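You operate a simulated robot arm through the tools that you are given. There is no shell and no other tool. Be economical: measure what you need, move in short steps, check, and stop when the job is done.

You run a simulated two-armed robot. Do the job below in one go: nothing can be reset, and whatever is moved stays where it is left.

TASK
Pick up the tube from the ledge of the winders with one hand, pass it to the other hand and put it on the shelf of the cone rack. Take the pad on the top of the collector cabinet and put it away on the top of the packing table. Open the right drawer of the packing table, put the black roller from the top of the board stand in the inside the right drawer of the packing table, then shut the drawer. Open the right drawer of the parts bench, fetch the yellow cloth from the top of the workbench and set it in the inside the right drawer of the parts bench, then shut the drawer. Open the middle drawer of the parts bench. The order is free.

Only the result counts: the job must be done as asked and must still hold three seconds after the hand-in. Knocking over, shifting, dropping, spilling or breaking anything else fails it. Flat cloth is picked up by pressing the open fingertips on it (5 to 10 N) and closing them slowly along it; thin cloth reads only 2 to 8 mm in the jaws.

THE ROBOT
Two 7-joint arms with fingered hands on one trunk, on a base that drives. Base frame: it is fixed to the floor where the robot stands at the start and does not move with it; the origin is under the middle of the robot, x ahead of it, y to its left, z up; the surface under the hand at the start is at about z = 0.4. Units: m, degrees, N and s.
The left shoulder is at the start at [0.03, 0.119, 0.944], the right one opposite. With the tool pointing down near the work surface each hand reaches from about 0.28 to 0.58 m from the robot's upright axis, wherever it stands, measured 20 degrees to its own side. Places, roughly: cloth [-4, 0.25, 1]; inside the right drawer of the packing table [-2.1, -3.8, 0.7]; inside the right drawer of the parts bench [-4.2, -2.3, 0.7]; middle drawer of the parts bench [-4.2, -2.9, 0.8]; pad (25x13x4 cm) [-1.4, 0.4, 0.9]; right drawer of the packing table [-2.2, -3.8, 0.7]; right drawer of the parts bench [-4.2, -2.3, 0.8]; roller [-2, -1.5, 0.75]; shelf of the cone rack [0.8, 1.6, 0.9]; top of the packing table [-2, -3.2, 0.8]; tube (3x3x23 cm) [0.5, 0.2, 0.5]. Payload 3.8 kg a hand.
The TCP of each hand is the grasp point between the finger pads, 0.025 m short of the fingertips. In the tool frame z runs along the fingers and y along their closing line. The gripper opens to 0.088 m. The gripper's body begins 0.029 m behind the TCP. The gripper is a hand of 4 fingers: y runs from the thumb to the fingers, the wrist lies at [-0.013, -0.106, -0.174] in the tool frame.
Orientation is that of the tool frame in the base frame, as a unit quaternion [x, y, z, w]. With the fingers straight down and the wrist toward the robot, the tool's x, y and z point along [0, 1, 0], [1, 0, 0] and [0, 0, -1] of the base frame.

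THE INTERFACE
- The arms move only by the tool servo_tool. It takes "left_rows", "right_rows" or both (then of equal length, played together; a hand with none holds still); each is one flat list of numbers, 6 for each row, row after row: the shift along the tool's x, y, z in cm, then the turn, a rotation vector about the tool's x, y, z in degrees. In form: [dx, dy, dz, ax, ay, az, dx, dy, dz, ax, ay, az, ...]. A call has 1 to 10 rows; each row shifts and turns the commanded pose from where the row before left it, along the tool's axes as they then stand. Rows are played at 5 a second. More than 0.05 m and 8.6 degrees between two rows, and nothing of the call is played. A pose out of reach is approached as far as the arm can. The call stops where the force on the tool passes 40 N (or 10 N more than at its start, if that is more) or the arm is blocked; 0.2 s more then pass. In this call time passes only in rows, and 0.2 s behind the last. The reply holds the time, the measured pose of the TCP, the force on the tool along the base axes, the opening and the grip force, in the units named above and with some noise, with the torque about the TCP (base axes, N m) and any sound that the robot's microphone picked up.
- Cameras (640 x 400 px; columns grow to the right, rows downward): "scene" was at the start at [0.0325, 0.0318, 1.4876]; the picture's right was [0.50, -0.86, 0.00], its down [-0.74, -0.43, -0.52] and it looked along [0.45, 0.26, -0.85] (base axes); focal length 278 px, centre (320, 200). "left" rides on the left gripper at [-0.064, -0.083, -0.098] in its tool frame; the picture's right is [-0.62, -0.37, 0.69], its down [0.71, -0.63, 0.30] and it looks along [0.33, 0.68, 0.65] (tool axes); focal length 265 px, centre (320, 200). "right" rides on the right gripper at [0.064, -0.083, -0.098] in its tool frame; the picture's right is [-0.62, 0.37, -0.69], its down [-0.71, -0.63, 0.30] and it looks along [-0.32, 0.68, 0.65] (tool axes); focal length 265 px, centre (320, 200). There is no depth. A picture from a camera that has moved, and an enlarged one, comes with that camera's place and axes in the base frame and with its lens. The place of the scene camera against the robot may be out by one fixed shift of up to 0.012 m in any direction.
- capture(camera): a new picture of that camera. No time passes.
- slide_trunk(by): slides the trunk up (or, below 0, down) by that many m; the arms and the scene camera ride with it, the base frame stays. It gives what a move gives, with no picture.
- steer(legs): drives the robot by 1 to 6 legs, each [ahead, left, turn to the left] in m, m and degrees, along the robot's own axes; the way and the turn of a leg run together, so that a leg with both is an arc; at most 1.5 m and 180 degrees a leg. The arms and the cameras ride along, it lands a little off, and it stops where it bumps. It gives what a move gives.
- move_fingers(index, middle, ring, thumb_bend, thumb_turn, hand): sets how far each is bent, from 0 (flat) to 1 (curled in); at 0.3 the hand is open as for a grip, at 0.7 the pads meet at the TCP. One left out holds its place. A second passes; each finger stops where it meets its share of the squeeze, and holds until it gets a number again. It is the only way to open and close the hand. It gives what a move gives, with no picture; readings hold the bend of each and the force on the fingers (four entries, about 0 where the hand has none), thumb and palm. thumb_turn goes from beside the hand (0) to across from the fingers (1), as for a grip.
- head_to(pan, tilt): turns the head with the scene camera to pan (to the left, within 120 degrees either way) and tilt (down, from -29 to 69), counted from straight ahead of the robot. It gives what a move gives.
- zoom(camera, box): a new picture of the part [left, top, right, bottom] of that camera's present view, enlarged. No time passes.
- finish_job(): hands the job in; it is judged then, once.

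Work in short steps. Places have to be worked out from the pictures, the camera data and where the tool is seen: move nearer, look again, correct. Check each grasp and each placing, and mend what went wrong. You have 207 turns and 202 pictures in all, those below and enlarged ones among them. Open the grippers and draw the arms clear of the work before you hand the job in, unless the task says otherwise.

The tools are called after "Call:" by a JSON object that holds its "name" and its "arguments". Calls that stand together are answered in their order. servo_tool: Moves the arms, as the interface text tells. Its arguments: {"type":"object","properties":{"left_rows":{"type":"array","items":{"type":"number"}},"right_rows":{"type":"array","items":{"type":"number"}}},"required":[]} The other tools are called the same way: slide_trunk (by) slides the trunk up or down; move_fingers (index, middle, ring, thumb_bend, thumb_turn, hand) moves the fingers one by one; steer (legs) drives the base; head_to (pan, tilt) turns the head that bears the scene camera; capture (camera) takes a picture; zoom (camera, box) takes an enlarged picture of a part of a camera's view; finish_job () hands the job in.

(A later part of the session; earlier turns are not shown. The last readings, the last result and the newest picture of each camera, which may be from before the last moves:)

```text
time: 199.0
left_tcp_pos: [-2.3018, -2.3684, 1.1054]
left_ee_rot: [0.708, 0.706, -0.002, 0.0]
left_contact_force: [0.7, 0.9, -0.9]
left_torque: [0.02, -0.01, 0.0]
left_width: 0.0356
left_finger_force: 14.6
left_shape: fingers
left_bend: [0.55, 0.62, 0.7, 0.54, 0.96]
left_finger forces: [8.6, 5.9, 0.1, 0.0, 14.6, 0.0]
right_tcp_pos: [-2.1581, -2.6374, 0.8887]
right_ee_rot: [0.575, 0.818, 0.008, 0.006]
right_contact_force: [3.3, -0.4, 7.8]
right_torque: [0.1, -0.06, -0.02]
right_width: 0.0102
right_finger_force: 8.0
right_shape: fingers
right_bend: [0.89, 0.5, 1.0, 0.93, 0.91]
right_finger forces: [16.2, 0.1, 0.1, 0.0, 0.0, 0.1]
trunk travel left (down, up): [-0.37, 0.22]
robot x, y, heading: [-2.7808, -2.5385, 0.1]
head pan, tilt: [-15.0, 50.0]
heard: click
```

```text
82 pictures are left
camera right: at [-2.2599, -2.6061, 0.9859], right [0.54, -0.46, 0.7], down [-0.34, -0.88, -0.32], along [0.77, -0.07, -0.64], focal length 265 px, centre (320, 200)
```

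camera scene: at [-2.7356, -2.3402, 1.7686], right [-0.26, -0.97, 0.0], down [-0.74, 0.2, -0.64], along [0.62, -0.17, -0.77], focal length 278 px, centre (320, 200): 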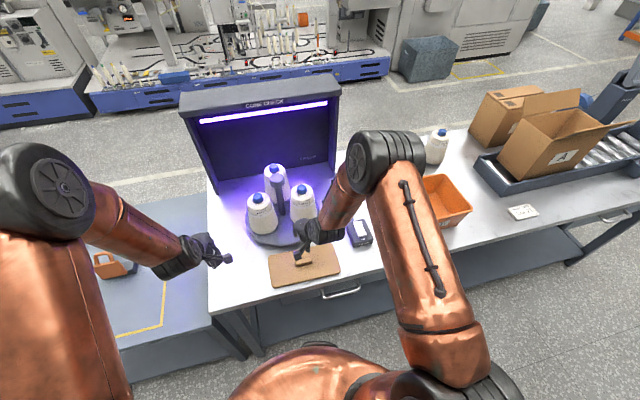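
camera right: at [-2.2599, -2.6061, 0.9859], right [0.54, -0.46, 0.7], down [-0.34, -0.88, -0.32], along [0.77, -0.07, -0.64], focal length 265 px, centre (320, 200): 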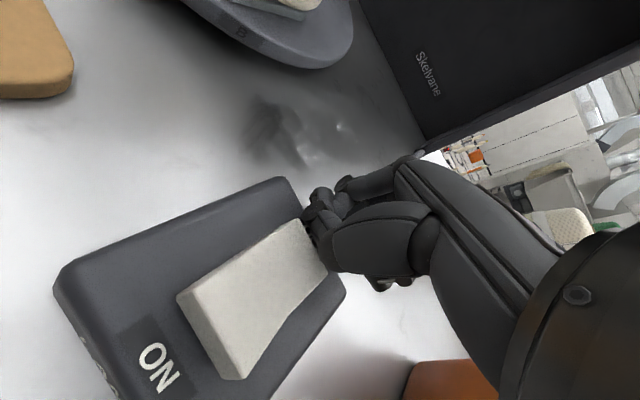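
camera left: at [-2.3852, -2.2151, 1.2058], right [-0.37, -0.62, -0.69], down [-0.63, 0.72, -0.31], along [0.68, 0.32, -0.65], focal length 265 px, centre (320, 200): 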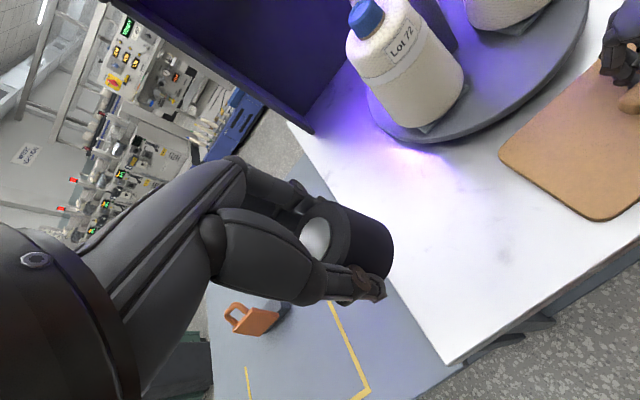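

Lamp is off again. Raise the hand, reopen it, straighten the yaw and move to the right drawer.

Call:
{"name": "servo_tool", "arguments": {"right_rows": [0, 0, -4, 0, 0, 0, 0, 0, -4, 0, 0, 0, 0, 0, -4, 0, 0, 0, 0, -4, -2, 0, 0, 0, 0, -4, 0, 0, 0, 6.6, 0, 0, 0, 0, 0, 6.6, 0, 0, 0, 0, 0, 6.6]}}

Call:
{"name": "move_fingers", "arguments": {"hand": "right", "index": 0.3, "middle": 0.3, "ring": 0.3, "thumb_bend": 0.3, "thumb_turn": 1.0}}

Call:
{"name": "steer", "arguments": {"legs": [[-0.12, 0, 0], [0, -1.22, 0]]}}

Call:
{"name": "head_to", "arguments": {"pan": -8, "tilt": 58}}

Call:
{"name": "capture", "arguments": {"camera": "scene"}}

Call:
{"name": "capture", "arguments": {"camera": "right"}}

```text
time: 200.6
left_tcp_pos: [-2.3012, -2.3678, 1.1056]
left_ee_rot: [0.707, 0.707, -0.001, 0.0]
left_contact_force: [-0.3, 0.4, -1.4]
left_torque: [-0.02, 0.0, 0.02]
left_width: 0.0354
left_finger_force: 14.6
left_shape: fingers
left_bend: [0.55, 0.62, 0.7, 0.54, 0.96]
left_finger forces: [8.7, 5.8, 0.0, 0.0, 14.6, 0.0]
right_tcp_pos: [-2.2379, -2.668, 1.0257]
right_ee_rot: [0.707, 0.707, 0.007, 0.002]
right_contact_force: [0.2, 0.2, 1.4]
right_torque: [-0.01, -0.01, -0.01]
right_width: 0.0098
right_finger_force: 0.0
right_shape: fingers
right_bend: [0.89, 0.5, 1.0, 0.93, 0.91]
right_finger forces: [0.1, 0.0, 0.1, 0.0, 0.1, 0.0]
trunk travel left (down, up): [-0.37, 0.22]
robot x, y, heading: [-2.7794, -2.5362, -0.0]
head pan, tilt: [-15.0, 50.0]
```

```text
time: 201.6
left_tcp_pos: [-2.3019, -2.3682, 1.106]
left_ee_rot: [0.708, 0.706, -0.001, 0.0]
left_contact_force: [-0.3, -0.9, -1.2]
left_torque: [-0.02, 0.06, -0.02]
left_width: 0.0353
left_finger_force: 14.5
left_shape: fingers
left_bend: [0.55, 0.62, 0.7, 0.54, 0.96]
left_finger forces: [8.7, 5.9, 0.0, 0.1, 14.6, 0.1]
right_tcp_pos: [-2.2365, -2.6664, 1.0263]
right_ee_rot: [0.706, 0.708, 0.007, 0.002]
right_contact_force: [0.8, -0.1, 0.1]
right_torque: [-0.02, -0.02, -0.02]
right_width: 0.0843
right_finger_force: 0.0
right_shape: fingers
right_bend: [0.3, 0.3, 0.3, 0.3, 0.98]
right_finger forces: [0.0, 0.0, 0.1, 0.1, 0.0, 0.1]
trunk travel left (down, up): [-0.37, 0.22]
robot x, y, heading: [-2.7826, -2.5417, -0.0]
head pan, tilt: [-15.0, 50.0]
```

```text
time: 208.5
left_tcp_pos: [-2.4308, -3.568, 1.1057]
left_ee_rot: [0.713, 0.701, -0.001, 0.0]
left_contact_force: [0.2, 0.5, -0.4]
left_torque: [0.0, 0.0, -0.01]
left_width: 0.0357
left_finger_force: 15.0
left_shape: fingers
left_bend: [0.55, 0.62, 0.7, 0.54, 0.96]
left_finger forces: [8.7, 5.8, 0.0, 0.0, 14.4, 0.0]
right_tcp_pos: [-2.3706, -3.866, 1.0258]
right_ee_rot: [0.711, 0.703, 0.008, 0.003]
right_contact_force: [0.5, 0.2, -0.2]
right_torque: [0.01, -0.02, 0.03]
right_width: 0.0845
right_finger_force: 0.0
right_shape: fingers
right_bend: [0.3, 0.3, 0.3, 0.3, 0.98]
right_finger forces: [0.0, 0.0, 0.1, 0.0, 0.0, 0.0]
trunk travel left (down, up): [-0.37, 0.22]
robot x, y, heading: [-2.9157, -3.7304, -0.8]
head pan, tilt: [-15.0, 50.0]
```

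```text
time: 209.2
left_tcp_pos: [-2.4307, -3.5678, 1.1065]
left_ee_rot: [0.713, 0.701, -0.001, 0.0]
left_contact_force: [-0.6, -0.5, -0.7]
left_torque: [0.01, 0.01, -0.03]
left_width: 0.0356
left_finger_force: 14.9
left_shape: fingers
left_bend: [0.55, 0.62, 0.7, 0.54, 0.96]
left_finger forces: [8.7, 5.8, 0.1, 0.1, 14.5, 0.1]
right_tcp_pos: [-2.3719, -3.8665, 1.0259]
right_ee_rot: [0.712, 0.703, 0.008, 0.003]
right_contact_force: [0.1, -0.2, -0.1]
right_torque: [-0.03, -0.01, 0.01]
right_width: 0.0841
right_finger_force: 0.0
right_shape: fingers
right_bend: [0.3, 0.3, 0.3, 0.3, 0.98]
right_finger forces: [0.0, 0.1, 0.1, 0.1, 0.1, 0.0]
trunk travel left (down, up): [-0.37, 0.22]
robot x, y, heading: [-2.9139, -3.7293, -1.0]
head pan, tilt: [-8.0, 58.0]
```

```text
81 pictures are left
camera scene: at [-2.8728, -3.7417, 1.7584], right [-0.16, -0.99, 0.0], down [-0.84, 0.13, -0.53], along [0.52, -0.08, -0.85], focal length 278 px, centre (320, 200)
```

scene: 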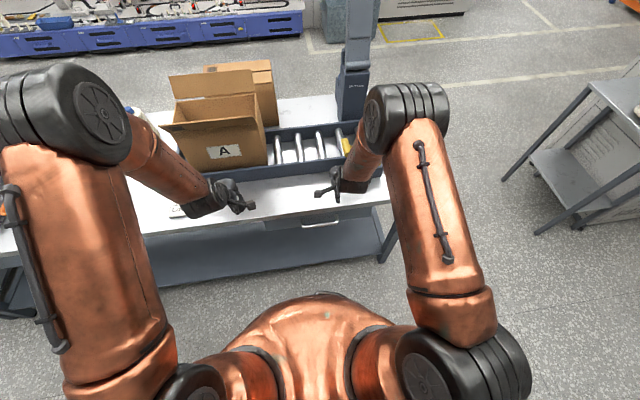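

```text
80 pictures are left
camera right: at [-2.4544, -3.8015, 1.1236], right [0.35, -0.63, 0.69], down [-0.63, -0.7, -0.32], along [0.69, -0.33, -0.65], focal length 265 px, centre (320, 200)
```

right: 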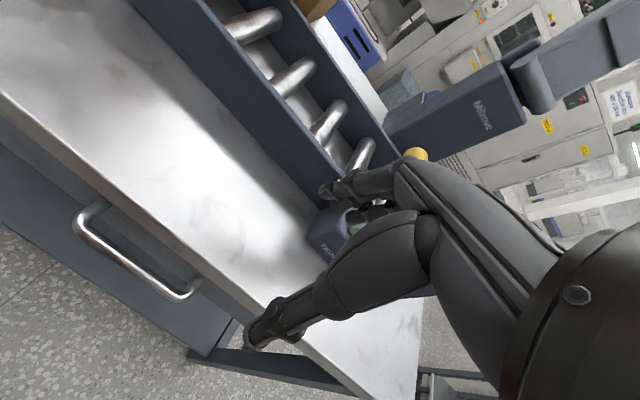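

Handle bar centre ≈(-2.366, -3.816, 0.744), slightly beyond the table edge. I'll hook it with the hand pitched 45° forward/down. Prepare the posture.

Call:
{"name": "servo_tool", "arguments": {"right_rows": [2.5, -4, 0, 0, 0, 0, 2.5, -4, 0, 0, 0, 0, 0, 0, 0, -7.5, 0, 0, 0, 0, 0, -7.5, 0, 0, 0, 0, 0, -7.5, 0, 0, 0, 0, 0, -7.5, 0, 0, 0, 0, 0, -7.5, 0, 0, 0, 0, 0, -7.5, 0, 0]}}

Call:
{"name": "slide_trunk", "arguments": {"by": -0.15}}

Call:
{"name": "move_fingers", "arguments": {"hand": "right", "index": 0.42, "middle": 0.42, "ring": 0.42, "thumb_bend": 0.42}}

Call:
{"name": "capture", "arguments": {"camera": "right"}}

```text
time: 211.0
left_tcp_pos: [-2.4307, -3.5673, 1.1054]
left_ee_rot: [0.713, 0.701, -0.002, 0.0]
left_contact_force: [-0.6, -0.9, -0.1]
left_torque: [0.0, 0.0, 0.02]
left_width: 0.0354
left_finger_force: 14.7
left_shape: fingers
left_bend: [0.55, 0.62, 0.7, 0.54, 0.96]
left_finger forces: [8.6, 5.8, 0.0, 0.0, 14.5, 0.0]
right_tcp_pos: [-2.4503, -3.8151, 1.0255]
right_ee_rot: [0.656, 0.645, 0.277, 0.277]
right_contact_force: [0.5, 0.0, 0.2]
right_torque: [-0.03, 0.0, 0.0]
right_width: 0.0845
right_finger_force: 0.0
right_shape: fingers
right_bend: [0.3, 0.3, 0.3, 0.3, 0.98]
right_finger forces: [0.1, 0.0, 0.0, 0.1, 0.1, 0.0]
trunk travel left (down, up): [-0.37, 0.22]
robot x, y, heading: [-2.915, -3.7293, -0.9]
head pan, tilt: [-8.0, 58.0]
```

```text
time: 212.8
left_tcp_pos: [-2.4315, -3.5669, 0.9564]
left_ee_rot: [0.713, 0.701, -0.001, 0.001]
left_contact_force: [-0.1, -0.5, -0.8]
left_torque: [-0.01, 0.0, -0.01]
left_width: 0.0358
left_finger_force: 14.4
left_shape: fingers
left_bend: [0.55, 0.62, 0.7, 0.54, 0.96]
left_finger forces: [8.7, 5.9, 0.0, 0.0, 14.5, 0.0]
right_tcp_pos: [-2.4515, -3.8155, 0.8754]
right_ee_rot: [0.657, 0.646, 0.275, 0.274]
right_contact_force: [0.0, 0.0, -0.3]
right_torque: [0.04, -0.01, 0.0]
right_width: 0.0845
right_finger_force: 0.0
right_shape: fingers
right_bend: [0.3, 0.3, 0.3, 0.3, 0.98]
right_finger forces: [0.0, 0.0, 0.1, 0.0, 0.0, 0.0]
trunk travel left (down, up): [-0.22, 0.37]
robot x, y, heading: [-2.9141, -3.7245, -0.9]
head pan, tilt: [-8.0, 58.0]
```

```text
time: 213.8
left_tcp_pos: [-2.4304, -3.5678, 0.9562]
left_ee_rot: [0.713, 0.701, -0.001, 0.0]
left_contact_force: [0.8, 0.0, -1.5]
left_torque: [0.01, 0.02, -0.02]
left_width: 0.0355
left_finger_force: 14.1
left_shape: fingers
left_bend: [0.55, 0.62, 0.7, 0.54, 0.96]
left_finger forces: [8.6, 5.9, 0.0, 0.0, 14.5, 0.0]
right_tcp_pos: [-2.4502, -3.8153, 0.8741]
right_ee_rot: [0.657, 0.646, 0.275, 0.275]
right_contact_force: [-0.2, -1.0, -0.1]
right_torque: [0.02, -0.01, -0.02]
right_width: 0.0597
right_finger_force: 0.1
right_shape: fingers
right_bend: [0.42, 0.42, 0.42, 0.42, 0.99]
right_finger forces: [0.0, 0.1, 0.0, 0.0, 0.1, 0.0]
trunk travel left (down, up): [-0.22, 0.37]
robot x, y, heading: [-2.9172, -3.7292, -1.0]
head pan, tilt: [-8.0, 58.0]
```

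```text
79 pictures are left
camera right: at [-2.5775, -3.749, 0.8845], right [-0.25, -0.62, 0.74], down [-0.23, -0.71, -0.67], along [0.94, -0.34, 0.03], focal length 265 px, centre (320, 200)
```

right: 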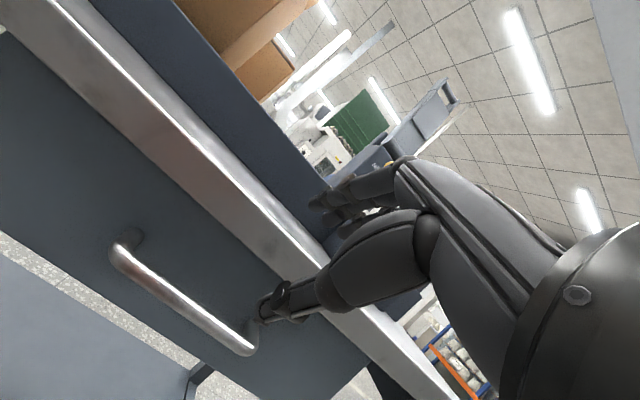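

Bar refined: (-2.368, y -3.752…-3.878, z≈0.752). Pitch the hand 20° more and pre-position in front of the bar.

Call:
{"name": "servo_tool", "arguments": {"right_rows": [0, 0, 0, -6.7, 0, 0, 0, 0, 0, -6.7, 0, 0, 0, 0, 0, -6.7, 0, 0, 0, -3.8, 2.8, 0, 0, 0, 0, -3.8, 2.8, 0, 0, 0]}}

Call:
{"name": "capture", "arguments": {"camera": "right"}}

```text
time: 215.0
left_tcp_pos: [-2.4296, -3.5691, 0.9558]
left_ee_rot: [0.713, 0.701, -0.001, 0.0]
left_contact_force: [-0.3, -0.5, -0.5]
left_torque: [0.04, 0.04, 0.0]
left_width: 0.0351
left_finger_force: 14.2
left_shape: fingers
left_bend: [0.55, 0.62, 0.7, 0.54, 0.96]
left_finger forces: [8.5, 5.8, 0.0, 0.1, 14.4, 0.0]
right_tcp_pos: [-2.4301, -3.816, 0.7807]
right_ee_rot: [0.599, 0.588, 0.384, 0.385]
right_contact_force: [0.2, 0.0, -0.7]
right_torque: [0.01, 0.03, -0.01]
right_width: 0.0595
right_finger_force: 0.0
right_shape: fingers
right_bend: [0.42, 0.42, 0.42, 0.42, 0.99]
right_finger forces: [0.0, 0.0, 0.0, 0.1, 0.1, 0.1]
trunk travel left (down, up): [-0.22, 0.37]
robot x, y, heading: [-2.9147, -3.7268, -1.2]
head pan, tilt: [-8.0, 58.0]
```

```text
78 pictures are left
camera right: at [-2.5524, -3.7483, 0.7454], right [-0.49, -0.62, 0.61], down [0.01, -0.71, -0.7], along [0.87, -0.34, 0.36], focal length 265 px, centre (320, 200)
```

right: 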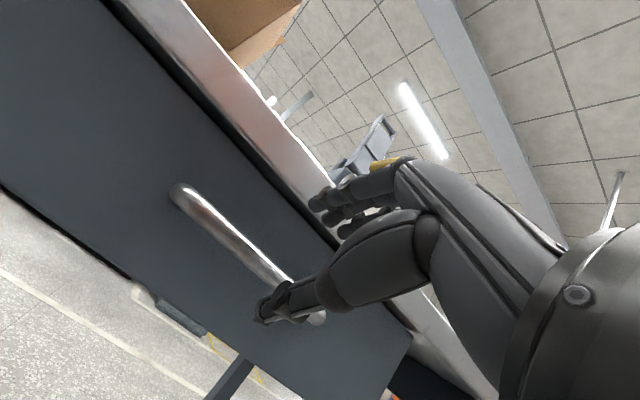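

Aligned. Advance 5.6 cm and close on the bar.

Call:
{"name": "servo_tool", "arguments": {"right_rows": [0, 0.1, 2.8, 0, 0, 0, 0, 0.1, 2.0, 0, 0, 0, 0, 0, 0.9, 0, 0, 0]}}

Call:
{"name": "move_fingers", "arguments": {"hand": "right", "index": 0.8, "middle": 0.8, "ring": 0.8, "thumb_bend": 0.75}}

Call:
{"name": "capture", "arguments": {"camera": "right"}}

```text
time: 215.8
left_tcp_pos: [-2.4296, -3.5686, 0.9551]
left_ee_rot: [0.713, 0.701, -0.002, -0.001]
left_contact_force: [0.0, 0.3, -1.0]
left_torque: [-0.04, 0.0, -0.04]
left_width: 0.0353
left_finger_force: 14.5
left_shape: fingers
left_bend: [0.55, 0.62, 0.7, 0.54, 0.96]
left_finger forces: [8.6, 5.8, 0.1, 0.0, 14.4, 0.0]
right_tcp_pos: [-2.3777, -3.8154, 0.7605]
right_ee_rot: [0.598, 0.588, 0.385, 0.385]
right_contact_force: [0.0, 0.1, -1.0]
right_torque: [-0.02, 0.03, 0.01]
right_width: 0.0595
right_finger_force: 0.0
right_shape: fingers
right_bend: [0.42, 0.42, 0.42, 0.42, 0.99]
right_finger forces: [0.1, 0.0, 0.0, 0.1, 0.0, 0.0]
trunk travel left (down, up): [-0.22, 0.37]
robot x, y, heading: [-2.9148, -3.7303, -0.7]
head pan, tilt: [-8.0, 58.0]
```

```text
time: 216.8
left_tcp_pos: [-2.4299, -3.568, 0.9559]
left_ee_rot: [0.713, 0.701, -0.001, 0.0]
left_contact_force: [-1.1, -0.5, -0.5]
left_torque: [0.01, 0.01, -0.02]
left_width: 0.0354
left_finger_force: 14.8
left_shape: fingers
left_bend: [0.55, 0.62, 0.7, 0.54, 0.96]
left_finger forces: [8.7, 5.8, 0.1, 0.0, 14.4, 0.0]
right_tcp_pos: [-2.3789, -3.8155, 0.7629]
right_ee_rot: [0.598, 0.587, 0.385, 0.386]
right_contact_force: [1.4, -2.7, 3.7]
right_torque: [-0.29, 0.01, 0.11]
right_width: 0.0009
right_finger_force: 17.1
right_shape: fingers
right_bend: [0.79, 0.78, 0.78, 0.67, 1.0]
right_finger forces: [4.7, 5.6, 8.8, 0.0, 14.9, 0.0]
trunk travel left (down, up): [-0.22, 0.37]
robot x, y, heading: [-2.9146, -3.7266, -0.9]
head pan, tilt: [-8.0, 58.0]
```

```text
77 pictures are left
camera right: at [-2.5001, -3.7488, 0.7263], right [-0.49, -0.62, 0.61], down [0.01, -0.71, -0.7], along [0.87, -0.34, 0.36], focal length 265 px, centre (320, 200)
```

right: 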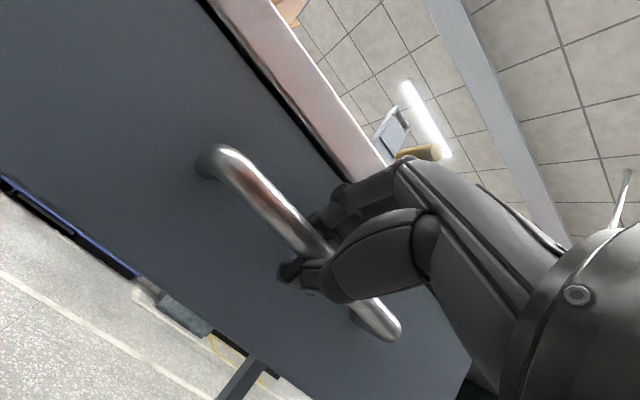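

Firm grip on the bar. Pull by driving backward 0.28 m.

Call:
{"name": "steer", "arguments": {"legs": [[-0.28, 0, 0]]}}

Call:
{"name": "capture", "arguments": {"camera": "scene"}}

```text
time: 218.7
left_tcp_pos: [-2.7108, -3.5642, 0.9548]
left_ee_rot: [0.714, 0.7, -0.001, -0.001]
left_contact_force: [-0.8, 0.7, -0.6]
left_torque: [0.01, 0.01, 0.0]
left_width: 0.0351
left_finger_force: 14.9
left_shape: fingers
left_bend: [0.56, 0.62, 0.7, 0.54, 0.96]
left_finger forces: [8.6, 5.8, 0.1, 0.0, 14.4, 0.0]
right_tcp_pos: [-2.6582, -3.812, 0.7594]
right_ee_rot: [0.6, 0.588, 0.383, 0.384]
right_contact_force: [0.4, -8.5, -9.0]
right_torque: [-0.16, -0.01, 0.18]
right_width: 0.0006
right_finger_force: 13.1
right_shape: fingers
right_bend: [0.79, 0.79, 0.78, 0.68, 1.0]
right_finger forces: [2.7, 3.3, 5.7, 0.0, 15.1, 0.0]
trunk travel left (down, up): [-0.22, 0.37]
robot x, y, heading: [-3.1945, -3.7219, -1.2]
head pan, tilt: [-8.0, 58.0]
```

```text
76 pictures are left
camera scene: at [-3.1528, -3.7381, 1.6082], right [-0.16, -0.99, 0.0], down [-0.84, 0.13, -0.53], along [0.52, -0.08, -0.85], focal length 278 px, centre (320, 200)
```

scene: 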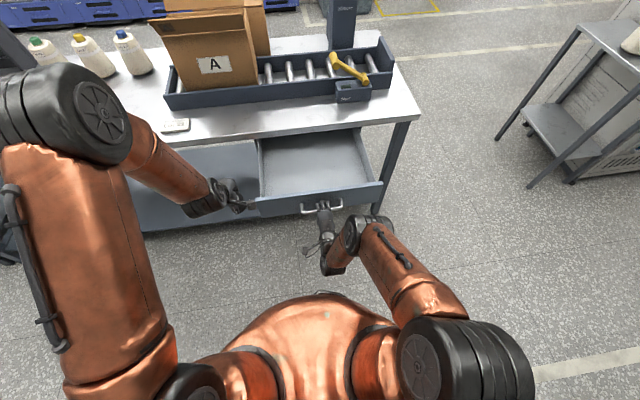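

Drawer is open ≈0.28 m. Release the handle, back off and raise the right hand.

Call:
{"name": "move_fingers", "arguments": {"hand": "right", "index": 0.35, "middle": 0.35, "ring": 0.35, "thumb_bend": 0.35}}

Call:
{"name": "servo_tool", "arguments": {"right_rows": [0, 0, -2.5, 0, 0, 0, 0, 0, -3, 0, 0, 0, 0, 0, -3, 0, 0, 0, 0, 3.6, -1.7, 0, 0, 0, 0, 3.6, -1.7, 0, 0, 0, 0, 3.6, -1.7, 0, 0, 0, 0, 3.6, -1.7, 0, 0, 0, 0, 3.6, -1.7, 0, 0, 0]}}

Call:
{"name": "steer", "arguments": {"legs": [[0.14, 0.02, 1.2]]}}

Call:
{"name": "capture", "arguments": {"camera": "left"}}

Call:
{"name": "capture", "arguments": {"camera": "scene"}}

```text
time: 219.7
left_tcp_pos: [-2.7099, -3.5635, 0.9565]
left_ee_rot: [0.714, 0.7, -0.001, 0.0]
left_contact_force: [-0.5, -0.1, 0.1]
left_torque: [-0.04, 0.01, -0.04]
left_width: 0.0353
left_finger_force: 14.2
left_shape: fingers
left_bend: [0.56, 0.62, 0.7, 0.54, 0.96]
left_finger forces: [8.5, 5.9, 0.0, 0.0, 14.4, 0.0]
right_tcp_pos: [-2.6578, -3.8113, 0.76]
right_ee_rot: [0.599, 0.589, 0.383, 0.383]
right_contact_force: [-0.6, 0.0, -0.1]
right_torque: [0.02, 0.01, -0.02]
right_width: 0.0737
right_finger_force: 0.1
right_shape: fingers
right_bend: [0.35, 0.35, 0.35, 0.35, 0.98]
right_finger forces: [0.0, 0.1, 0.0, 0.1, 0.0, 0.0]
trunk travel left (down, up): [-0.22, 0.37]
robot x, y, heading: [-3.1939, -3.7244, -1.0]
head pan, tilt: [-8.0, 58.0]
```

```text
time: 221.5
left_tcp_pos: [-2.7095, -3.5634, 0.9559]
left_ee_rot: [0.714, 0.7, -0.001, -0.001]
left_contact_force: [0.0, 0.1, 0.0]
left_torque: [0.0, 0.02, 0.01]
left_width: 0.0354
left_finger_force: 14.6
left_shape: fingers
left_bend: [0.56, 0.62, 0.7, 0.54, 0.96]
left_finger forces: [8.7, 5.8, 0.1, 0.1, 14.4, 0.1]
right_tcp_pos: [-2.7387, -3.8115, 0.9964]
right_ee_rot: [0.599, 0.589, 0.383, 0.384]
right_contact_force: [0.4, 0.4, 0.1]
right_torque: [-0.05, 0.0, -0.01]
right_width: 0.074
right_finger_force: 0.0
right_shape: fingers
right_bend: [0.35, 0.35, 0.35, 0.35, 0.98]
right_finger forces: [0.1, 0.1, 0.0, 0.1, 0.0, 0.0]
trunk travel left (down, up): [-0.22, 0.37]
robot x, y, heading: [-3.1975, -3.724, -1.1]
head pan, tilt: [-8.0, 58.0]
```

```text
time: 222.8
left_tcp_pos: [-2.5717, -3.5365, 0.9552]
left_ee_rot: [0.708, 0.706, -0.003, 0.0]
left_contact_force: [0.3, -0.2, -0.8]
left_torque: [-0.01, -0.02, 0.02]
left_width: 0.0354
left_finger_force: 14.4
left_shape: fingers
left_bend: [0.56, 0.62, 0.7, 0.54, 0.96]
left_finger forces: [8.6, 5.8, 0.0, 0.1, 14.4, 0.1]
right_tcp_pos: [-2.5975, -3.7847, 0.9954]
right_ee_rot: [0.595, 0.594, 0.386, 0.38]
right_contact_force: [0.4, 0.1, -0.5]
right_torque: [0.02, -0.02, 0.02]
right_width: 0.0739
right_finger_force: 0.0
right_shape: fingers
right_bend: [0.35, 0.35, 0.35, 0.35, 0.98]
right_finger forces: [0.0, 0.0, 0.1, 0.0, 0.0, 0.1]
trunk travel left (down, up): [-0.22, 0.37]
robot x, y, heading: [-3.0561, -3.7044, -0.0]
head pan, tilt: [-8.0, 58.0]
```

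```text
75 pictures are left
camera left: at [-2.655, -3.6015, 1.0543], right [-0.37, -0.62, -0.69], down [-0.63, 0.72, -0.3], along [0.68, 0.32, -0.66], focal length 265 px, centre (320, 200)
```

left: 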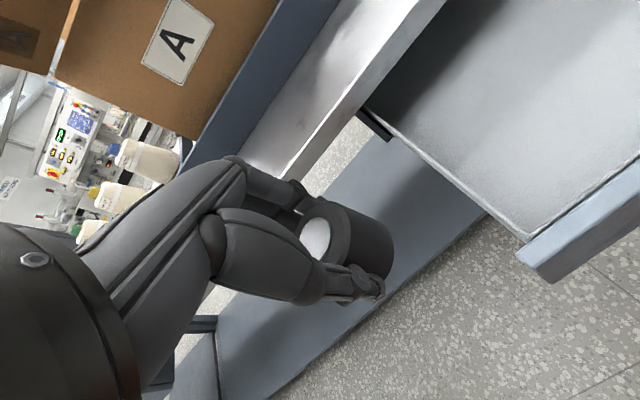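

```text
74 pictures are left
camera scene: at [-3.0114, -3.7166, 1.6083], right [-0.14, -0.99, 0.0], down [-0.84, 0.12, -0.53], along [0.52, -0.07, -0.85], focal length 278 px, centre (320, 200)
```

scene: 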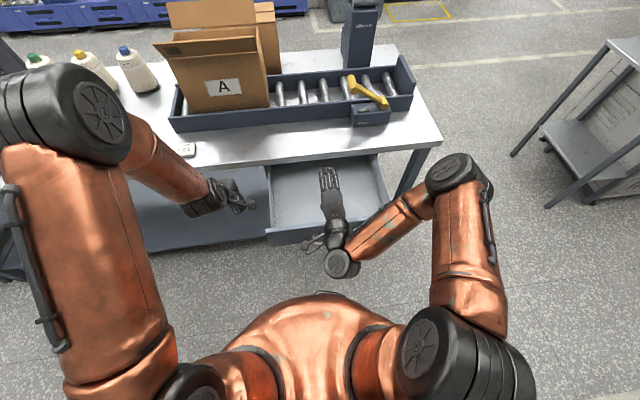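

Move the right hand aside and bring the roller over the drawer.

Call:
{"name": "servo_tool", "arguments": {"right_rows": [-4, 0, 0, 0, 0, 0, -4, 0, 0, 0, 0, 0, -4, 0, 0, 0, 0, 0, -3, 0, 0, 0, 0, 0, 0, 0, 0, 0, 0, 0, 0, 0, 0, 0, 0, 0, 0, 0, 0, 0, 0, 0], "left_rows": [0, 0, 0, 0, 0, 0, -2, 1.5, 0, 0, 0, 0, -3, 1.5, 0, 0, 0, 0, -3, 1.5, 0, 0, 0, 0, -3, 1.5, 0, 0, 0, 0, -3, 1.5, 0, 0, 0, 0, -2.5, 1.7, 0, 0, 0, 0]}}

Call:
{"name": "servo_tool", "arguments": {"left_rows": [0, 0, 4, 0, 0, 0, 0, 0, 4, 0, 0, 0, 0, 0, 4, 0, 0, 0]}}

Call:
{"name": "capture", "arguments": {"camera": "left"}}

```text
time: 224.4
left_tcp_pos: [-2.481, -3.705, 0.9548]
left_ee_rot: [0.707, 0.707, -0.002, 0.0]
left_contact_force: [0.7, 0.7, -0.4]
left_torque: [-0.01, 0.02, 0.0]
left_width: 0.0351
left_finger_force: 14.8
left_shape: fingers
left_bend: [0.56, 0.62, 0.7, 0.54, 0.96]
left_finger forces: [8.6, 5.8, 0.1, 0.0, 14.3, 0.0]
right_tcp_pos: [-2.5978, -3.935, 0.9953]
right_ee_rot: [0.595, 0.593, 0.386, 0.381]
right_contact_force: [0.0, 0.2, -0.1]
right_torque: [-0.04, 0.01, -0.04]
right_width: 0.0738
right_finger_force: 0.0
right_shape: fingers
right_bend: [0.35, 0.35, 0.35, 0.35, 0.98]
right_finger forces: [0.1, 0.0, 0.1, 0.1, 0.0, 0.1]
trunk travel left (down, up): [-0.22, 0.37]
robot x, y, heading: [-3.0573, -3.7028, 0.1]
head pan, tilt: [-8.0, 58.0]
```

```text
time: 225.2
left_tcp_pos: [-2.4824, -3.7049, 0.8354]
left_ee_rot: [0.708, 0.706, -0.001, 0.0]
left_contact_force: [-0.2, 0.5, -0.6]
left_torque: [0.01, -0.04, 0.0]
left_width: 0.0355
left_finger_force: 13.9
left_shape: fingers
left_bend: [0.56, 0.62, 0.7, 0.54, 0.96]
left_finger forces: [8.6, 5.8, 0.0, 0.0, 14.1, 0.1]
right_tcp_pos: [-2.5981, -3.9368, 0.995]
right_ee_rot: [0.594, 0.594, 0.387, 0.38]
right_contact_force: [-0.2, -0.2, 0.3]
right_torque: [0.0, 0.02, -0.01]
right_width: 0.0739
right_finger_force: 0.1
right_shape: fingers
right_bend: [0.35, 0.35, 0.35, 0.35, 0.98]
right_finger forces: [0.0, 0.0, 0.0, 0.0, 0.0, 0.0]
trunk travel left (down, up): [-0.22, 0.37]
robot x, y, heading: [-3.0537, -3.7064, 0.2]
head pan, tilt: [-8.0, 58.0]
```

```text
73 pictures are left
camera left: at [-2.5645, -3.7689, 0.9338], right [-0.37, -0.62, -0.69], down [-0.63, 0.71, -0.3], along [0.68, 0.32, -0.66], focal length 265 px, centre (320, 200)
```

left: 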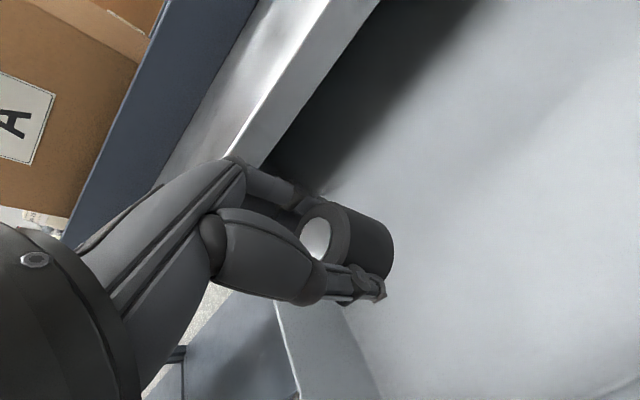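

Over the drawer's inside. Descend until the roller touches the bottom.

Call:
{"name": "servo_tool", "arguments": {"left_rows": [0, 0, 3, 0, 0, 0, 0, 0, 3, 0, 0, 0]}}

Call:
{"name": "servo_tool", "arguments": {"left_rows": [0, 0, 0.7, 0, 0, 0, 0, 0, 0.7, 0, 0, 0]}}

Call:
{"name": "capture", "arguments": {"camera": "left"}}

```text
time: 225.8
left_tcp_pos: [-2.4811, -3.7027, 0.7747]
left_ee_rot: [0.708, 0.707, -0.001, -0.001]
left_contact_force: [0.3, -0.7, -0.6]
left_torque: [-0.01, 0.01, 0.02]
left_width: 0.0351
left_finger_force: 14.4
left_shape: fingers
left_bend: [0.56, 0.62, 0.7, 0.54, 0.96]
left_finger forces: [8.6, 5.8, 0.1, 0.0, 14.3, 0.0]
right_tcp_pos: [-2.5986, -3.9351, 0.9957]
right_ee_rot: [0.594, 0.594, 0.387, 0.381]
right_contact_force: [-0.9, -1.3, 0.3]
right_torque: [0.0, 0.0, 0.01]
right_width: 0.0738
right_finger_force: 0.0
right_shape: fingers
right_bend: [0.35, 0.35, 0.35, 0.35, 0.98]
right_finger forces: [0.1, 0.0, 0.0, 0.0, 0.1, 0.0]
trunk travel left (down, up): [-0.22, 0.37]
robot x, y, heading: [-3.0542, -3.7049, -0.1]
head pan, tilt: [-8.0, 58.0]
```

```text
time: 226.4
left_tcp_pos: [-2.4821, -3.7027, 0.7609]
left_ee_rot: [0.708, 0.706, -0.002, 0.0]
left_contact_force: [0.5, -1.2, -1.1]
left_torque: [0.0, -0.02, -0.01]
left_width: 0.0352
left_finger_force: 14.3
left_shape: fingers
left_bend: [0.56, 0.62, 0.7, 0.54, 0.96]
left_finger forces: [8.6, 5.8, 0.0, 0.0, 14.3, 0.1]
right_tcp_pos: [-2.5981, -3.935, 0.9956]
right_ee_rot: [0.594, 0.594, 0.387, 0.381]
right_contact_force: [0.3, -0.5, 0.0]
right_torque: [0.01, -0.04, 0.01]
right_width: 0.0741
right_finger_force: 0.0
right_shape: fingers
right_bend: [0.35, 0.35, 0.35, 0.35, 0.98]
right_finger forces: [0.0, 0.1, 0.0, 0.1, 0.0, 0.1]
trunk travel left (down, up): [-0.22, 0.37]
robot x, y, heading: [-3.0531, -3.7008, 0.1]
head pan, tilt: [-8.0, 58.0]
```

```text
72 pictures are left
camera left: at [-2.5644, -3.7671, 0.8606], right [-0.37, -0.62, -0.69], down [-0.63, 0.72, -0.3], along [0.68, 0.32, -0.66], focal length 265 px, centre (320, 200)
```

left: 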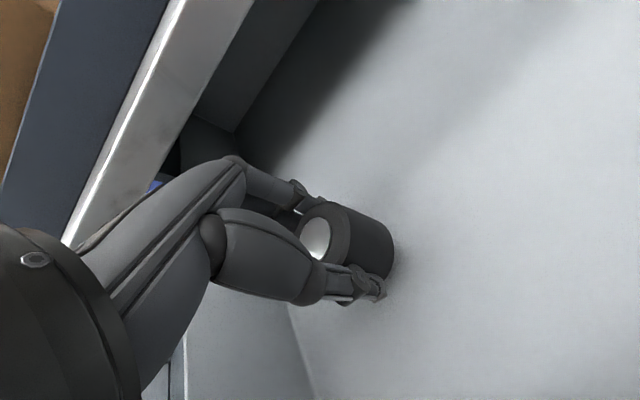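

Call:
{"name": "servo_tool", "arguments": {"left_rows": [0, 0, 0.6, 0, 0, 0, 0, 0, 0.6, 0, 0, 0]}}

Call:
{"name": "servo_tool", "arguments": {"left_rows": [0, 0, 0.5, 0, 0, 0, 0, 0, 0.5, 0, 0, 0]}}

```text
time: 227.1
left_tcp_pos: [-2.4818, -3.7022, 0.7493]
left_ee_rot: [0.707, 0.707, -0.001, 0.0]
left_contact_force: [-0.4, 0.1, -0.6]
left_torque: [0.03, -0.02, 0.05]
left_width: 0.0353
left_finger_force: 14.3
left_shape: fingers
left_bend: [0.56, 0.62, 0.7, 0.54, 0.96]
left_finger forces: [8.6, 5.8, 0.0, 0.0, 14.2, 0.1]
right_tcp_pos: [-2.5988, -3.935, 0.9968]
right_ee_rot: [0.594, 0.594, 0.387, 0.38]
right_contact_force: [0.3, 0.4, 0.2]
right_torque: [-0.03, 0.0, 0.02]
right_width: 0.074
right_finger_force: 0.1
right_shape: fingers
right_bend: [0.35, 0.35, 0.35, 0.35, 0.98]
right_finger forces: [0.0, 0.0, 0.0, 0.0, 0.1, 0.0]
trunk travel left (down, up): [-0.22, 0.37]
robot x, y, heading: [-3.0522, -3.7033, -0.1]
head pan, tilt: [-8.0, 58.0]
```

```text
time: 227.7
left_tcp_pos: [-2.4802, -3.7028, 0.7437]
left_ee_rot: [0.707, 0.707, 0.001, 0.002]
left_contact_force: [-0.5, -0.3, 14.9]
left_torque: [0.03, -0.19, 0.03]
left_width: 0.0355
left_finger_force: 17.0
left_shape: fingers
left_bend: [0.56, 0.62, 0.7, 0.54, 0.95]
left_finger forces: [9.1, 7.4, 0.1, 0.0, 16.8, 0.1]
right_tcp_pos: [-2.6, -3.9361, 0.9962]
right_ee_rot: [0.594, 0.594, 0.387, 0.381]
right_contact_force: [-0.5, -0.6, -0.3]
right_torque: [0.02, -0.01, 0.02]
right_width: 0.0739
right_finger_force: 0.0
right_shape: fingers
right_bend: [0.35, 0.35, 0.35, 0.35, 0.98]
right_finger forces: [0.0, 0.0, 0.1, 0.0, 0.0, 0.1]
trunk travel left (down, up): [-0.22, 0.37]
robot x, y, heading: [-3.0527, -3.7068, 0.0]
head pan, tilt: [-8.0, 58.0]
```

Roller on the drawer bottom. Release and rise.

Call:
{"name": "servo_tool", "arguments": {"left_rows": [0, 0, -0.3, 0, 0, 0]}}

Call:
{"name": "move_fingers", "arguments": {"hand": "left", "index": 0.35, "middle": 0.35, "ring": 0.35, "thumb_bend": 0.35}}

Call:
{"name": "servo_tool", "arguments": {"left_rows": [0, 0, -3, 0, 0, 0, 0, 0, -4, 0, 0, 0, 0, 0, -4, 0, 0, 0, 0, 0, -4, 0, 0, 0, 0, 0, -4, 0, 0, 0, 3, -3, -1, 0, 0, 0, 3, -3, 0, 0, 0, 0, 3, -3, 0, 0, 0, 0]}}

Call:
{"name": "capture", "arguments": {"camera": "left"}}

```text
time: 228.1
left_tcp_pos: [-2.4838, -3.7025, 0.7431]
left_ee_rot: [0.708, 0.707, 0.0, 0.001]
left_contact_force: [2.1, -0.8, 9.2]
left_torque: [-0.01, -0.23, -0.03]
left_width: 0.0356
left_finger_force: 16.4
left_shape: fingers
left_bend: [0.56, 0.62, 0.7, 0.54, 0.95]
left_finger forces: [9.5, 6.9, 0.1, 0.1, 15.5, 0.0]
right_tcp_pos: [-2.5992, -3.9355, 0.9962]
right_ee_rot: [0.594, 0.594, 0.388, 0.381]
right_contact_force: [-0.5, -0.6, -0.2]
right_torque: [-0.01, 0.01, -0.03]
right_width: 0.0738
right_finger_force: 0.0
right_shape: fingers
right_bend: [0.35, 0.35, 0.35, 0.35, 0.98]
right_finger forces: [0.0, 0.1, 0.1, 0.1, 0.0, 0.0]
trunk travel left (down, up): [-0.22, 0.37]
robot x, y, heading: [-3.0519, -3.7079, 0.0]
head pan, tilt: [-8.0, 58.0]
```

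```text
time: 229.1
left_tcp_pos: [-2.4826, -3.7015, 0.7432]
left_ee_rot: [0.708, 0.707, -0.001, 0.0]
left_contact_force: [-0.5, -0.3, 0.4]
left_torque: [0.0, 0.02, 0.04]
left_width: 0.0737
left_finger_force: 0.1
left_shape: fingers
left_bend: [0.35, 0.35, 0.35, 0.35, 0.97]
left_finger forces: [0.0, 0.1, 0.1, 0.1, 0.0, 0.0]
right_tcp_pos: [-2.5981, -3.9342, 0.9966]
right_ee_rot: [0.594, 0.593, 0.387, 0.381]
right_contact_force: [0.4, 0.0, 0.9]
right_torque: [0.02, -0.01, 0.01]
right_width: 0.0738
right_finger_force: 0.0
right_shape: fingers
right_bend: [0.35, 0.35, 0.35, 0.35, 0.98]
right_finger forces: [0.0, 0.0, 0.1, 0.0, 0.0, 0.0]
trunk travel left (down, up): [-0.22, 0.37]
robot x, y, heading: [-3.0554, -3.7036, 0.1]
head pan, tilt: [-8.0, 58.0]
```

```text
time: 230.8
left_tcp_pos: [-2.5733, -3.6117, 0.9415]
left_ee_rot: [0.708, 0.706, -0.001, 0.0]
left_contact_force: [-0.8, 0.2, 0.8]
left_torque: [-0.02, -0.01, -0.01]
left_width: 0.074
left_finger_force: 0.1
left_shape: fingers
left_bend: [0.35, 0.35, 0.35, 0.35, 0.97]
left_finger forces: [0.0, 0.0, 0.0, 0.0, 0.0, 0.0]
right_tcp_pos: [-2.599, -3.9345, 0.9963]
right_ee_rot: [0.594, 0.594, 0.387, 0.381]
right_contact_force: [0.7, -0.6, 1.1]
right_torque: [-0.03, 0.0, -0.01]
right_width: 0.074
right_finger_force: 0.0
right_shape: fingers
right_bend: [0.35, 0.35, 0.35, 0.35, 0.98]
right_finger forces: [0.1, 0.0, 0.1, 0.0, 0.1, 0.0]
trunk travel left (down, up): [-0.22, 0.37]
robot x, y, heading: [-3.0577, -3.7028, 0.1]
head pan, tilt: [-8.0, 58.0]
```

```text
71 pictures are left
camera left: at [-2.6565, -3.6755, 1.041], right [-0.37, -0.62, -0.69], down [-0.63, 0.72, -0.31], along [0.68, 0.32, -0.66], focal length 265 px, centre (320, 200)
```

left: 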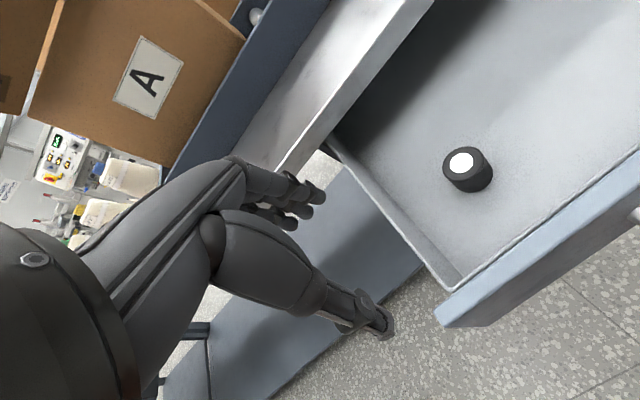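

Roller stands in the drawer. Now back up a little and re-grip the handle to push it shut.

Call:
{"name": "steer", "arguments": {"legs": [[-0.14, 0, 0]]}}

Call:
{"name": "servo_tool", "arguments": {"right_rows": [4, 0, 0, 0, 0, 0, 4, 0, 0, 0, 0, 0, 4, 0, 0, 0, 0, 0, 0, -3.6, 2.2, 0, 0, 0, 0, -3.6, 2.2, 0, 0, 0, 0, -3.6, 2.2, 0, 0, 0, 0, -3.6, 2.2, 0, 0, 0, 0, -3.6, 2.2, 0, 0, 0]}}

Call:
{"name": "capture", "arguments": {"camera": "right"}}

```text
time: 232.2
left_tcp_pos: [-2.7136, -3.6122, 0.9418]
left_ee_rot: [0.708, 0.706, -0.001, 0.002]
left_contact_force: [0.3, -0.7, 1.3]
left_torque: [0.0, -0.02, 0.03]
left_width: 0.074
left_finger_force: 0.0
left_shape: fingers
left_bend: [0.35, 0.35, 0.35, 0.35, 0.97]
left_finger forces: [0.0, 0.0, 0.1, 0.0, 0.0, 0.1]
right_tcp_pos: [-2.7402, -3.9351, 0.9968]
right_ee_rot: [0.595, 0.592, 0.387, 0.382]
right_contact_force: [-0.3, 0.4, -0.2]
right_torque: [-0.01, -0.01, 0.0]
right_width: 0.0738
right_finger_force: 0.1
right_shape: fingers
right_bend: [0.35, 0.35, 0.35, 0.35, 0.98]
right_finger forces: [0.0, 0.1, 0.0, 0.0, 0.1, 0.1]
trunk travel left (down, up): [-0.22, 0.37]
robot x, y, heading: [-3.197, -3.7037, 0.0]
head pan, tilt: [-8.0, 58.0]
```

```text
time: 234.0
left_tcp_pos: [-2.7127, -3.6121, 0.9427]
left_ee_rot: [0.708, 0.706, -0.001, 0.0]
left_contact_force: [0.5, -0.9, 0.5]
left_torque: [-0.02, -0.02, 0.0]
left_width: 0.0738
left_finger_force: 0.1
left_shape: fingers
left_bend: [0.35, 0.35, 0.35, 0.35, 0.97]
left_finger forces: [0.0, 0.0, 0.0, 0.0, 0.0, 0.1]
right_tcp_pos: [-2.7162, -3.8143, 0.7843]
right_ee_rot: [0.595, 0.593, 0.386, 0.382]
right_contact_force: [0.3, 0.3, 0.0]
right_torque: [0.03, 0.0, -0.03]
right_width: 0.0738
right_finger_force: 0.1
right_shape: fingers
right_bend: [0.35, 0.35, 0.35, 0.35, 0.98]
right_finger forces: [0.0, 0.0, 0.1, 0.1, 0.1, 0.0]
trunk travel left (down, up): [-0.22, 0.37]
robot x, y, heading: [-3.195, -3.7048, 0.1]
head pan, tilt: [-8.0, 58.0]
```

```text
70 pictures are left
camera right: at [-2.8388, -3.7493, 0.7491], right [-0.48, -0.63, 0.62], down [0.02, -0.71, -0.71], along [0.88, -0.33, 0.35], focal length 265 px, centre (320, 200)
```

right: 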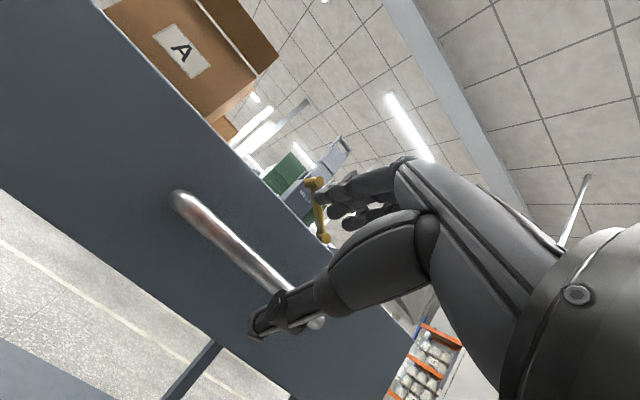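

Same view as before. Advance, grip, and push shut by driving forward.

Call:
{"name": "servo_tool", "arguments": {"right_rows": [0, 0, 2.8, 0, 0, 0, 0, 0, 2.4, 0, 0, 0, 0, 0, 0.8, 0, 0, 0]}}

Call:
{"name": "move_fingers", "arguments": {"hand": "right", "index": 0.8, "middle": 0.8, "ring": 0.8, "thumb_bend": 0.75}}

Call:
{"name": "steer", "arguments": {"legs": [[0.283, 0, 0]]}}

Call:
{"name": "capture", "arguments": {"camera": "scene"}}

Call:
{"name": "capture", "arguments": {"camera": "right"}}

```text
time: 234.8
left_tcp_pos: [-2.7136, -3.6111, 0.9411]
left_ee_rot: [0.708, 0.706, -0.001, 0.0]
left_contact_force: [0.1, 0.0, 0.1]
left_torque: [-0.01, 0.01, -0.01]
left_width: 0.0736
left_finger_force: 0.0
left_shape: fingers
left_bend: [0.35, 0.35, 0.35, 0.35, 0.97]
left_finger forces: [0.0, 0.0, 0.1, 0.1, 0.0, 0.0]
right_tcp_pos: [-2.6592, -3.8145, 0.7622]
right_ee_rot: [0.594, 0.593, 0.387, 0.381]
right_contact_force: [0.0, -1.1, -0.8]
right_torque: [-0.01, 0.01, 0.0]
right_width: 0.0738
right_finger_force: 0.0
right_shape: fingers
right_bend: [0.35, 0.35, 0.35, 0.35, 0.98]
right_finger forces: [0.0, 0.0, 0.0, 0.0, 0.0, 0.0]
trunk travel left (down, up): [-0.22, 0.37]
robot x, y, heading: [-3.1977, -3.706, -0.1]
head pan, tilt: [-8.0, 58.0]
```

```text
time: 235.8
left_tcp_pos: [-2.714, -3.6114, 0.9416]
left_ee_rot: [0.708, 0.706, -0.001, 0.0]
left_contact_force: [0.3, -0.5, 0.5]
left_torque: [-0.01, 0.03, 0.01]
left_width: 0.0737
left_finger_force: 0.1
left_shape: fingers
left_bend: [0.35, 0.35, 0.35, 0.35, 0.97]
left_finger forces: [0.0, 0.0, 0.1, 0.0, 0.0, 0.0]
right_tcp_pos: [-2.6605, -3.8135, 0.7605]
right_ee_rot: [0.595, 0.593, 0.387, 0.381]
right_contact_force: [-0.1, -1.8, 0.7]
right_torque: [-0.24, -0.01, 0.17]
right_width: 0.0006
right_finger_force: 16.2
right_shape: fingers
right_bend: [0.79, 0.79, 0.78, 0.67, 1.0]
right_finger forces: [4.2, 5.3, 7.8, 0.1, 15.5, 0.0]
trunk travel left (down, up): [-0.22, 0.37]
robot x, y, heading: [-3.197, -3.7035, 0.2]
head pan, tilt: [-8.0, 58.0]
```

```text
time: 237.8
left_tcp_pos: [-2.43, -3.6122, 0.9409]
left_ee_rot: [0.708, 0.707, -0.001, 0.0]
left_contact_force: [-0.2, -0.5, 0.1]
left_torque: [0.02, 0.02, 0.02]
left_width: 0.074
left_finger_force: 0.1
left_shape: fingers
left_bend: [0.35, 0.35, 0.35, 0.35, 0.97]
left_finger forces: [0.1, 0.0, 0.0, 0.1, 0.0, 0.0]
right_tcp_pos: [-2.3765, -3.8136, 0.7609]
right_ee_rot: [0.595, 0.594, 0.386, 0.38]
right_contact_force: [-0.8, -2.3, -1.8]
right_torque: [-0.18, 0.04, 0.11]
right_width: 0.0001
right_finger_force: 14.0
right_shape: fingers
right_bend: [0.79, 0.79, 0.78, 0.68, 1.0]
right_finger forces: [3.3, 4.0, 6.5, 0.0, 14.5, 0.0]
trunk travel left (down, up): [-0.22, 0.37]
robot x, y, heading: [-2.9107, -3.7069, -0.1]
head pan, tilt: [-8.0, 58.0]
```

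```text
69 pictures are left
camera scene: at [-2.8692, -3.7175, 1.6083], right [-0.14, -0.99, 0.0], down [-0.84, 0.12, -0.53], along [0.52, -0.07, -0.85], focal length 278 px, centre (320, 200)
```

scene: 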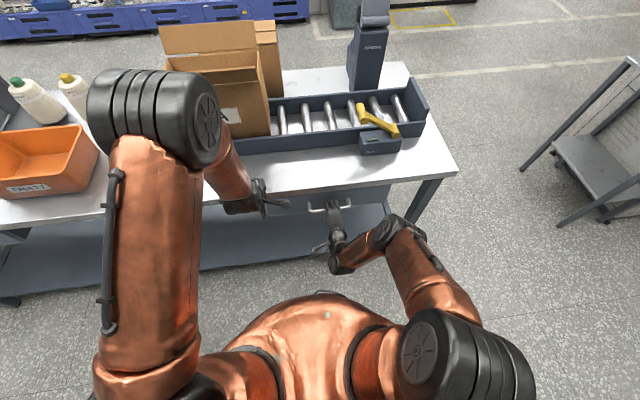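

```text
68 pictures are left
camera right: at [-2.4997, -3.7489, 0.7263], right [-0.48, -0.63, 0.62], down [0.02, -0.71, -0.7], along [0.88, -0.32, 0.35], focal length 265 px, centre (320, 200)
```

right: 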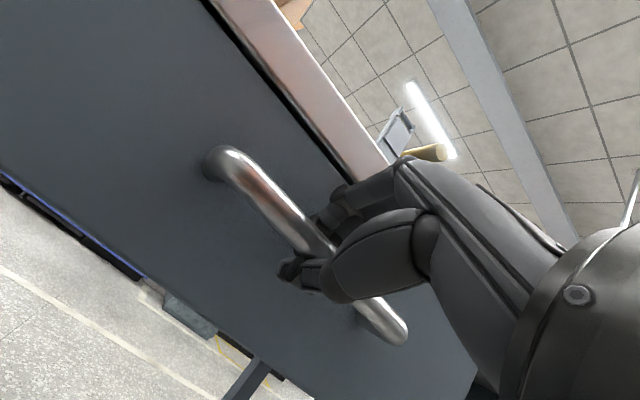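

Drawer appears shut (TCP back to its original closed position). A tiny push to confirm, then release and back off.

Call:
{"name": "servo_tool", "arguments": {"right_rows": [0, 0.25, 0.55, 0, 0, 0]}}

Call:
{"name": "move_fingers", "arguments": {"hand": "right", "index": 0.35, "middle": 0.35, "ring": 0.35, "thumb_bend": 0.35}}

Call:
{"name": "servo_tool", "arguments": {"right_rows": [0, 0, -2.5, 0, 0, 0, 0, 0, -3, 0, 0, 0, 0, 0, -3, 0, 0, 0, 0, 0, -3, 0, 0, 0]}}

Call:
{"name": "capture", "arguments": {"camera": "right"}}

```text
time: 238.2
left_tcp_pos: [-2.4295, -3.6122, 0.9397]
left_ee_rot: [0.708, 0.706, -0.001, 0.0]
left_contact_force: [-0.6, -0.7, -1.1]
left_torque: [-0.02, 0.0, 0.01]
left_width: 0.0739
left_finger_force: 0.0
left_shape: fingers
left_bend: [0.35, 0.35, 0.35, 0.35, 0.97]
left_finger forces: [0.0, 0.1, 0.0, 0.0, 0.2, 0.0]
right_tcp_pos: [-2.3697, -3.8145, 0.7611]
right_ee_rot: [0.595, 0.594, 0.386, 0.38]
right_contact_force: [0.0, 0.8, -1.3]
right_torque: [-0.16, -0.02, 0.12]
right_width: 0.0
right_finger_force: 14.1
right_shape: fingers
right_bend: [0.79, 0.79, 0.78, 0.68, 1.0]
right_finger forces: [3.3, 4.0, 6.5, 0.0, 14.5, 0.1]
trunk travel left (down, up): [-0.22, 0.37]
robot x, y, heading: [-2.9135, -3.7055, 0.0]
head pan, tilt: [-8.0, 58.0]
```

```text
time: 239.2
left_tcp_pos: [-2.4314, -3.6122, 0.9433]
left_ee_rot: [0.708, 0.706, 0.0, 0.001]
left_contact_force: [-0.3, -1.0, 0.8]
left_torque: [-0.02, 0.03, -0.02]
left_width: 0.0738
left_finger_force: 0.0
left_shape: fingers
left_bend: [0.35, 0.35, 0.35, 0.35, 0.97]
left_finger forces: [0.0, 0.1, 0.0, 0.0, 0.0, 0.1]
right_tcp_pos: [-2.3723, -3.8142, 0.7607]
right_ee_rot: [0.595, 0.594, 0.386, 0.38]
right_contact_force: [-25.1, 1.2, -5.8]
right_torque: [0.02, -0.41, -0.02]
right_width: 0.065
right_finger_force: 11.8
right_shape: fingers
right_bend: [0.43, 0.4, 0.37, 0.35, 0.98]
right_finger forces: [14.8, 5.9, 3.7, 0.0, 0.1, 0.1]
trunk travel left (down, up): [-0.22, 0.37]
robot x, y, heading: [-2.9105, -3.7064, -0.3]
head pan, tilt: [-8.0, 58.0]
```

```text
time: 240.2
left_tcp_pos: [-2.4305, -3.6131, 0.9418]
left_ee_rot: [0.709, 0.706, 0.0, -0.001]
left_contact_force: [0.1, 0.0, 0.3]
left_torque: [0.02, 0.0, -0.01]
left_width: 0.074
left_finger_force: 0.2
left_shape: fingers
left_bend: [0.35, 0.35, 0.35, 0.35, 0.97]
left_finger forces: [0.0, 0.1, 0.0, 0.1, 0.0, 0.1]
right_tcp_pos: [-2.4749, -3.8148, 0.8097]
right_ee_rot: [0.593, 0.593, 0.388, 0.381]
right_contact_force: [-0.5, -0.2, -1.0]
right_torque: [0.03, 0.01, -0.01]
right_width: 0.074
right_finger_force: 0.1
right_shape: fingers
right_bend: [0.35, 0.35, 0.35, 0.35, 0.98]
right_finger forces: [0.0, 0.0, 0.0, 0.0, 0.0, 0.1]
trunk travel left (down, up): [-0.22, 0.37]
robot x, y, heading: [-2.9129, -3.7056, 0.0]
head pan, tilt: [-8.0, 58.0]
```

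```text
67 pictures are left
camera right: at [-2.5985, -3.75, 0.7747], right [-0.48, -0.63, 0.62], down [0.02, -0.71, -0.7], along [0.88, -0.32, 0.35], focal length 265 px, centre (320, 200)
```

right: 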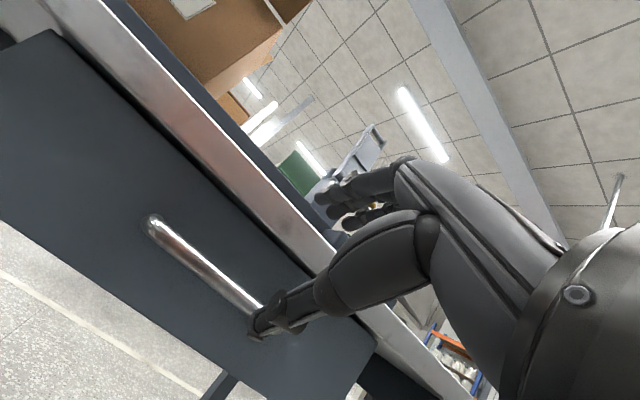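

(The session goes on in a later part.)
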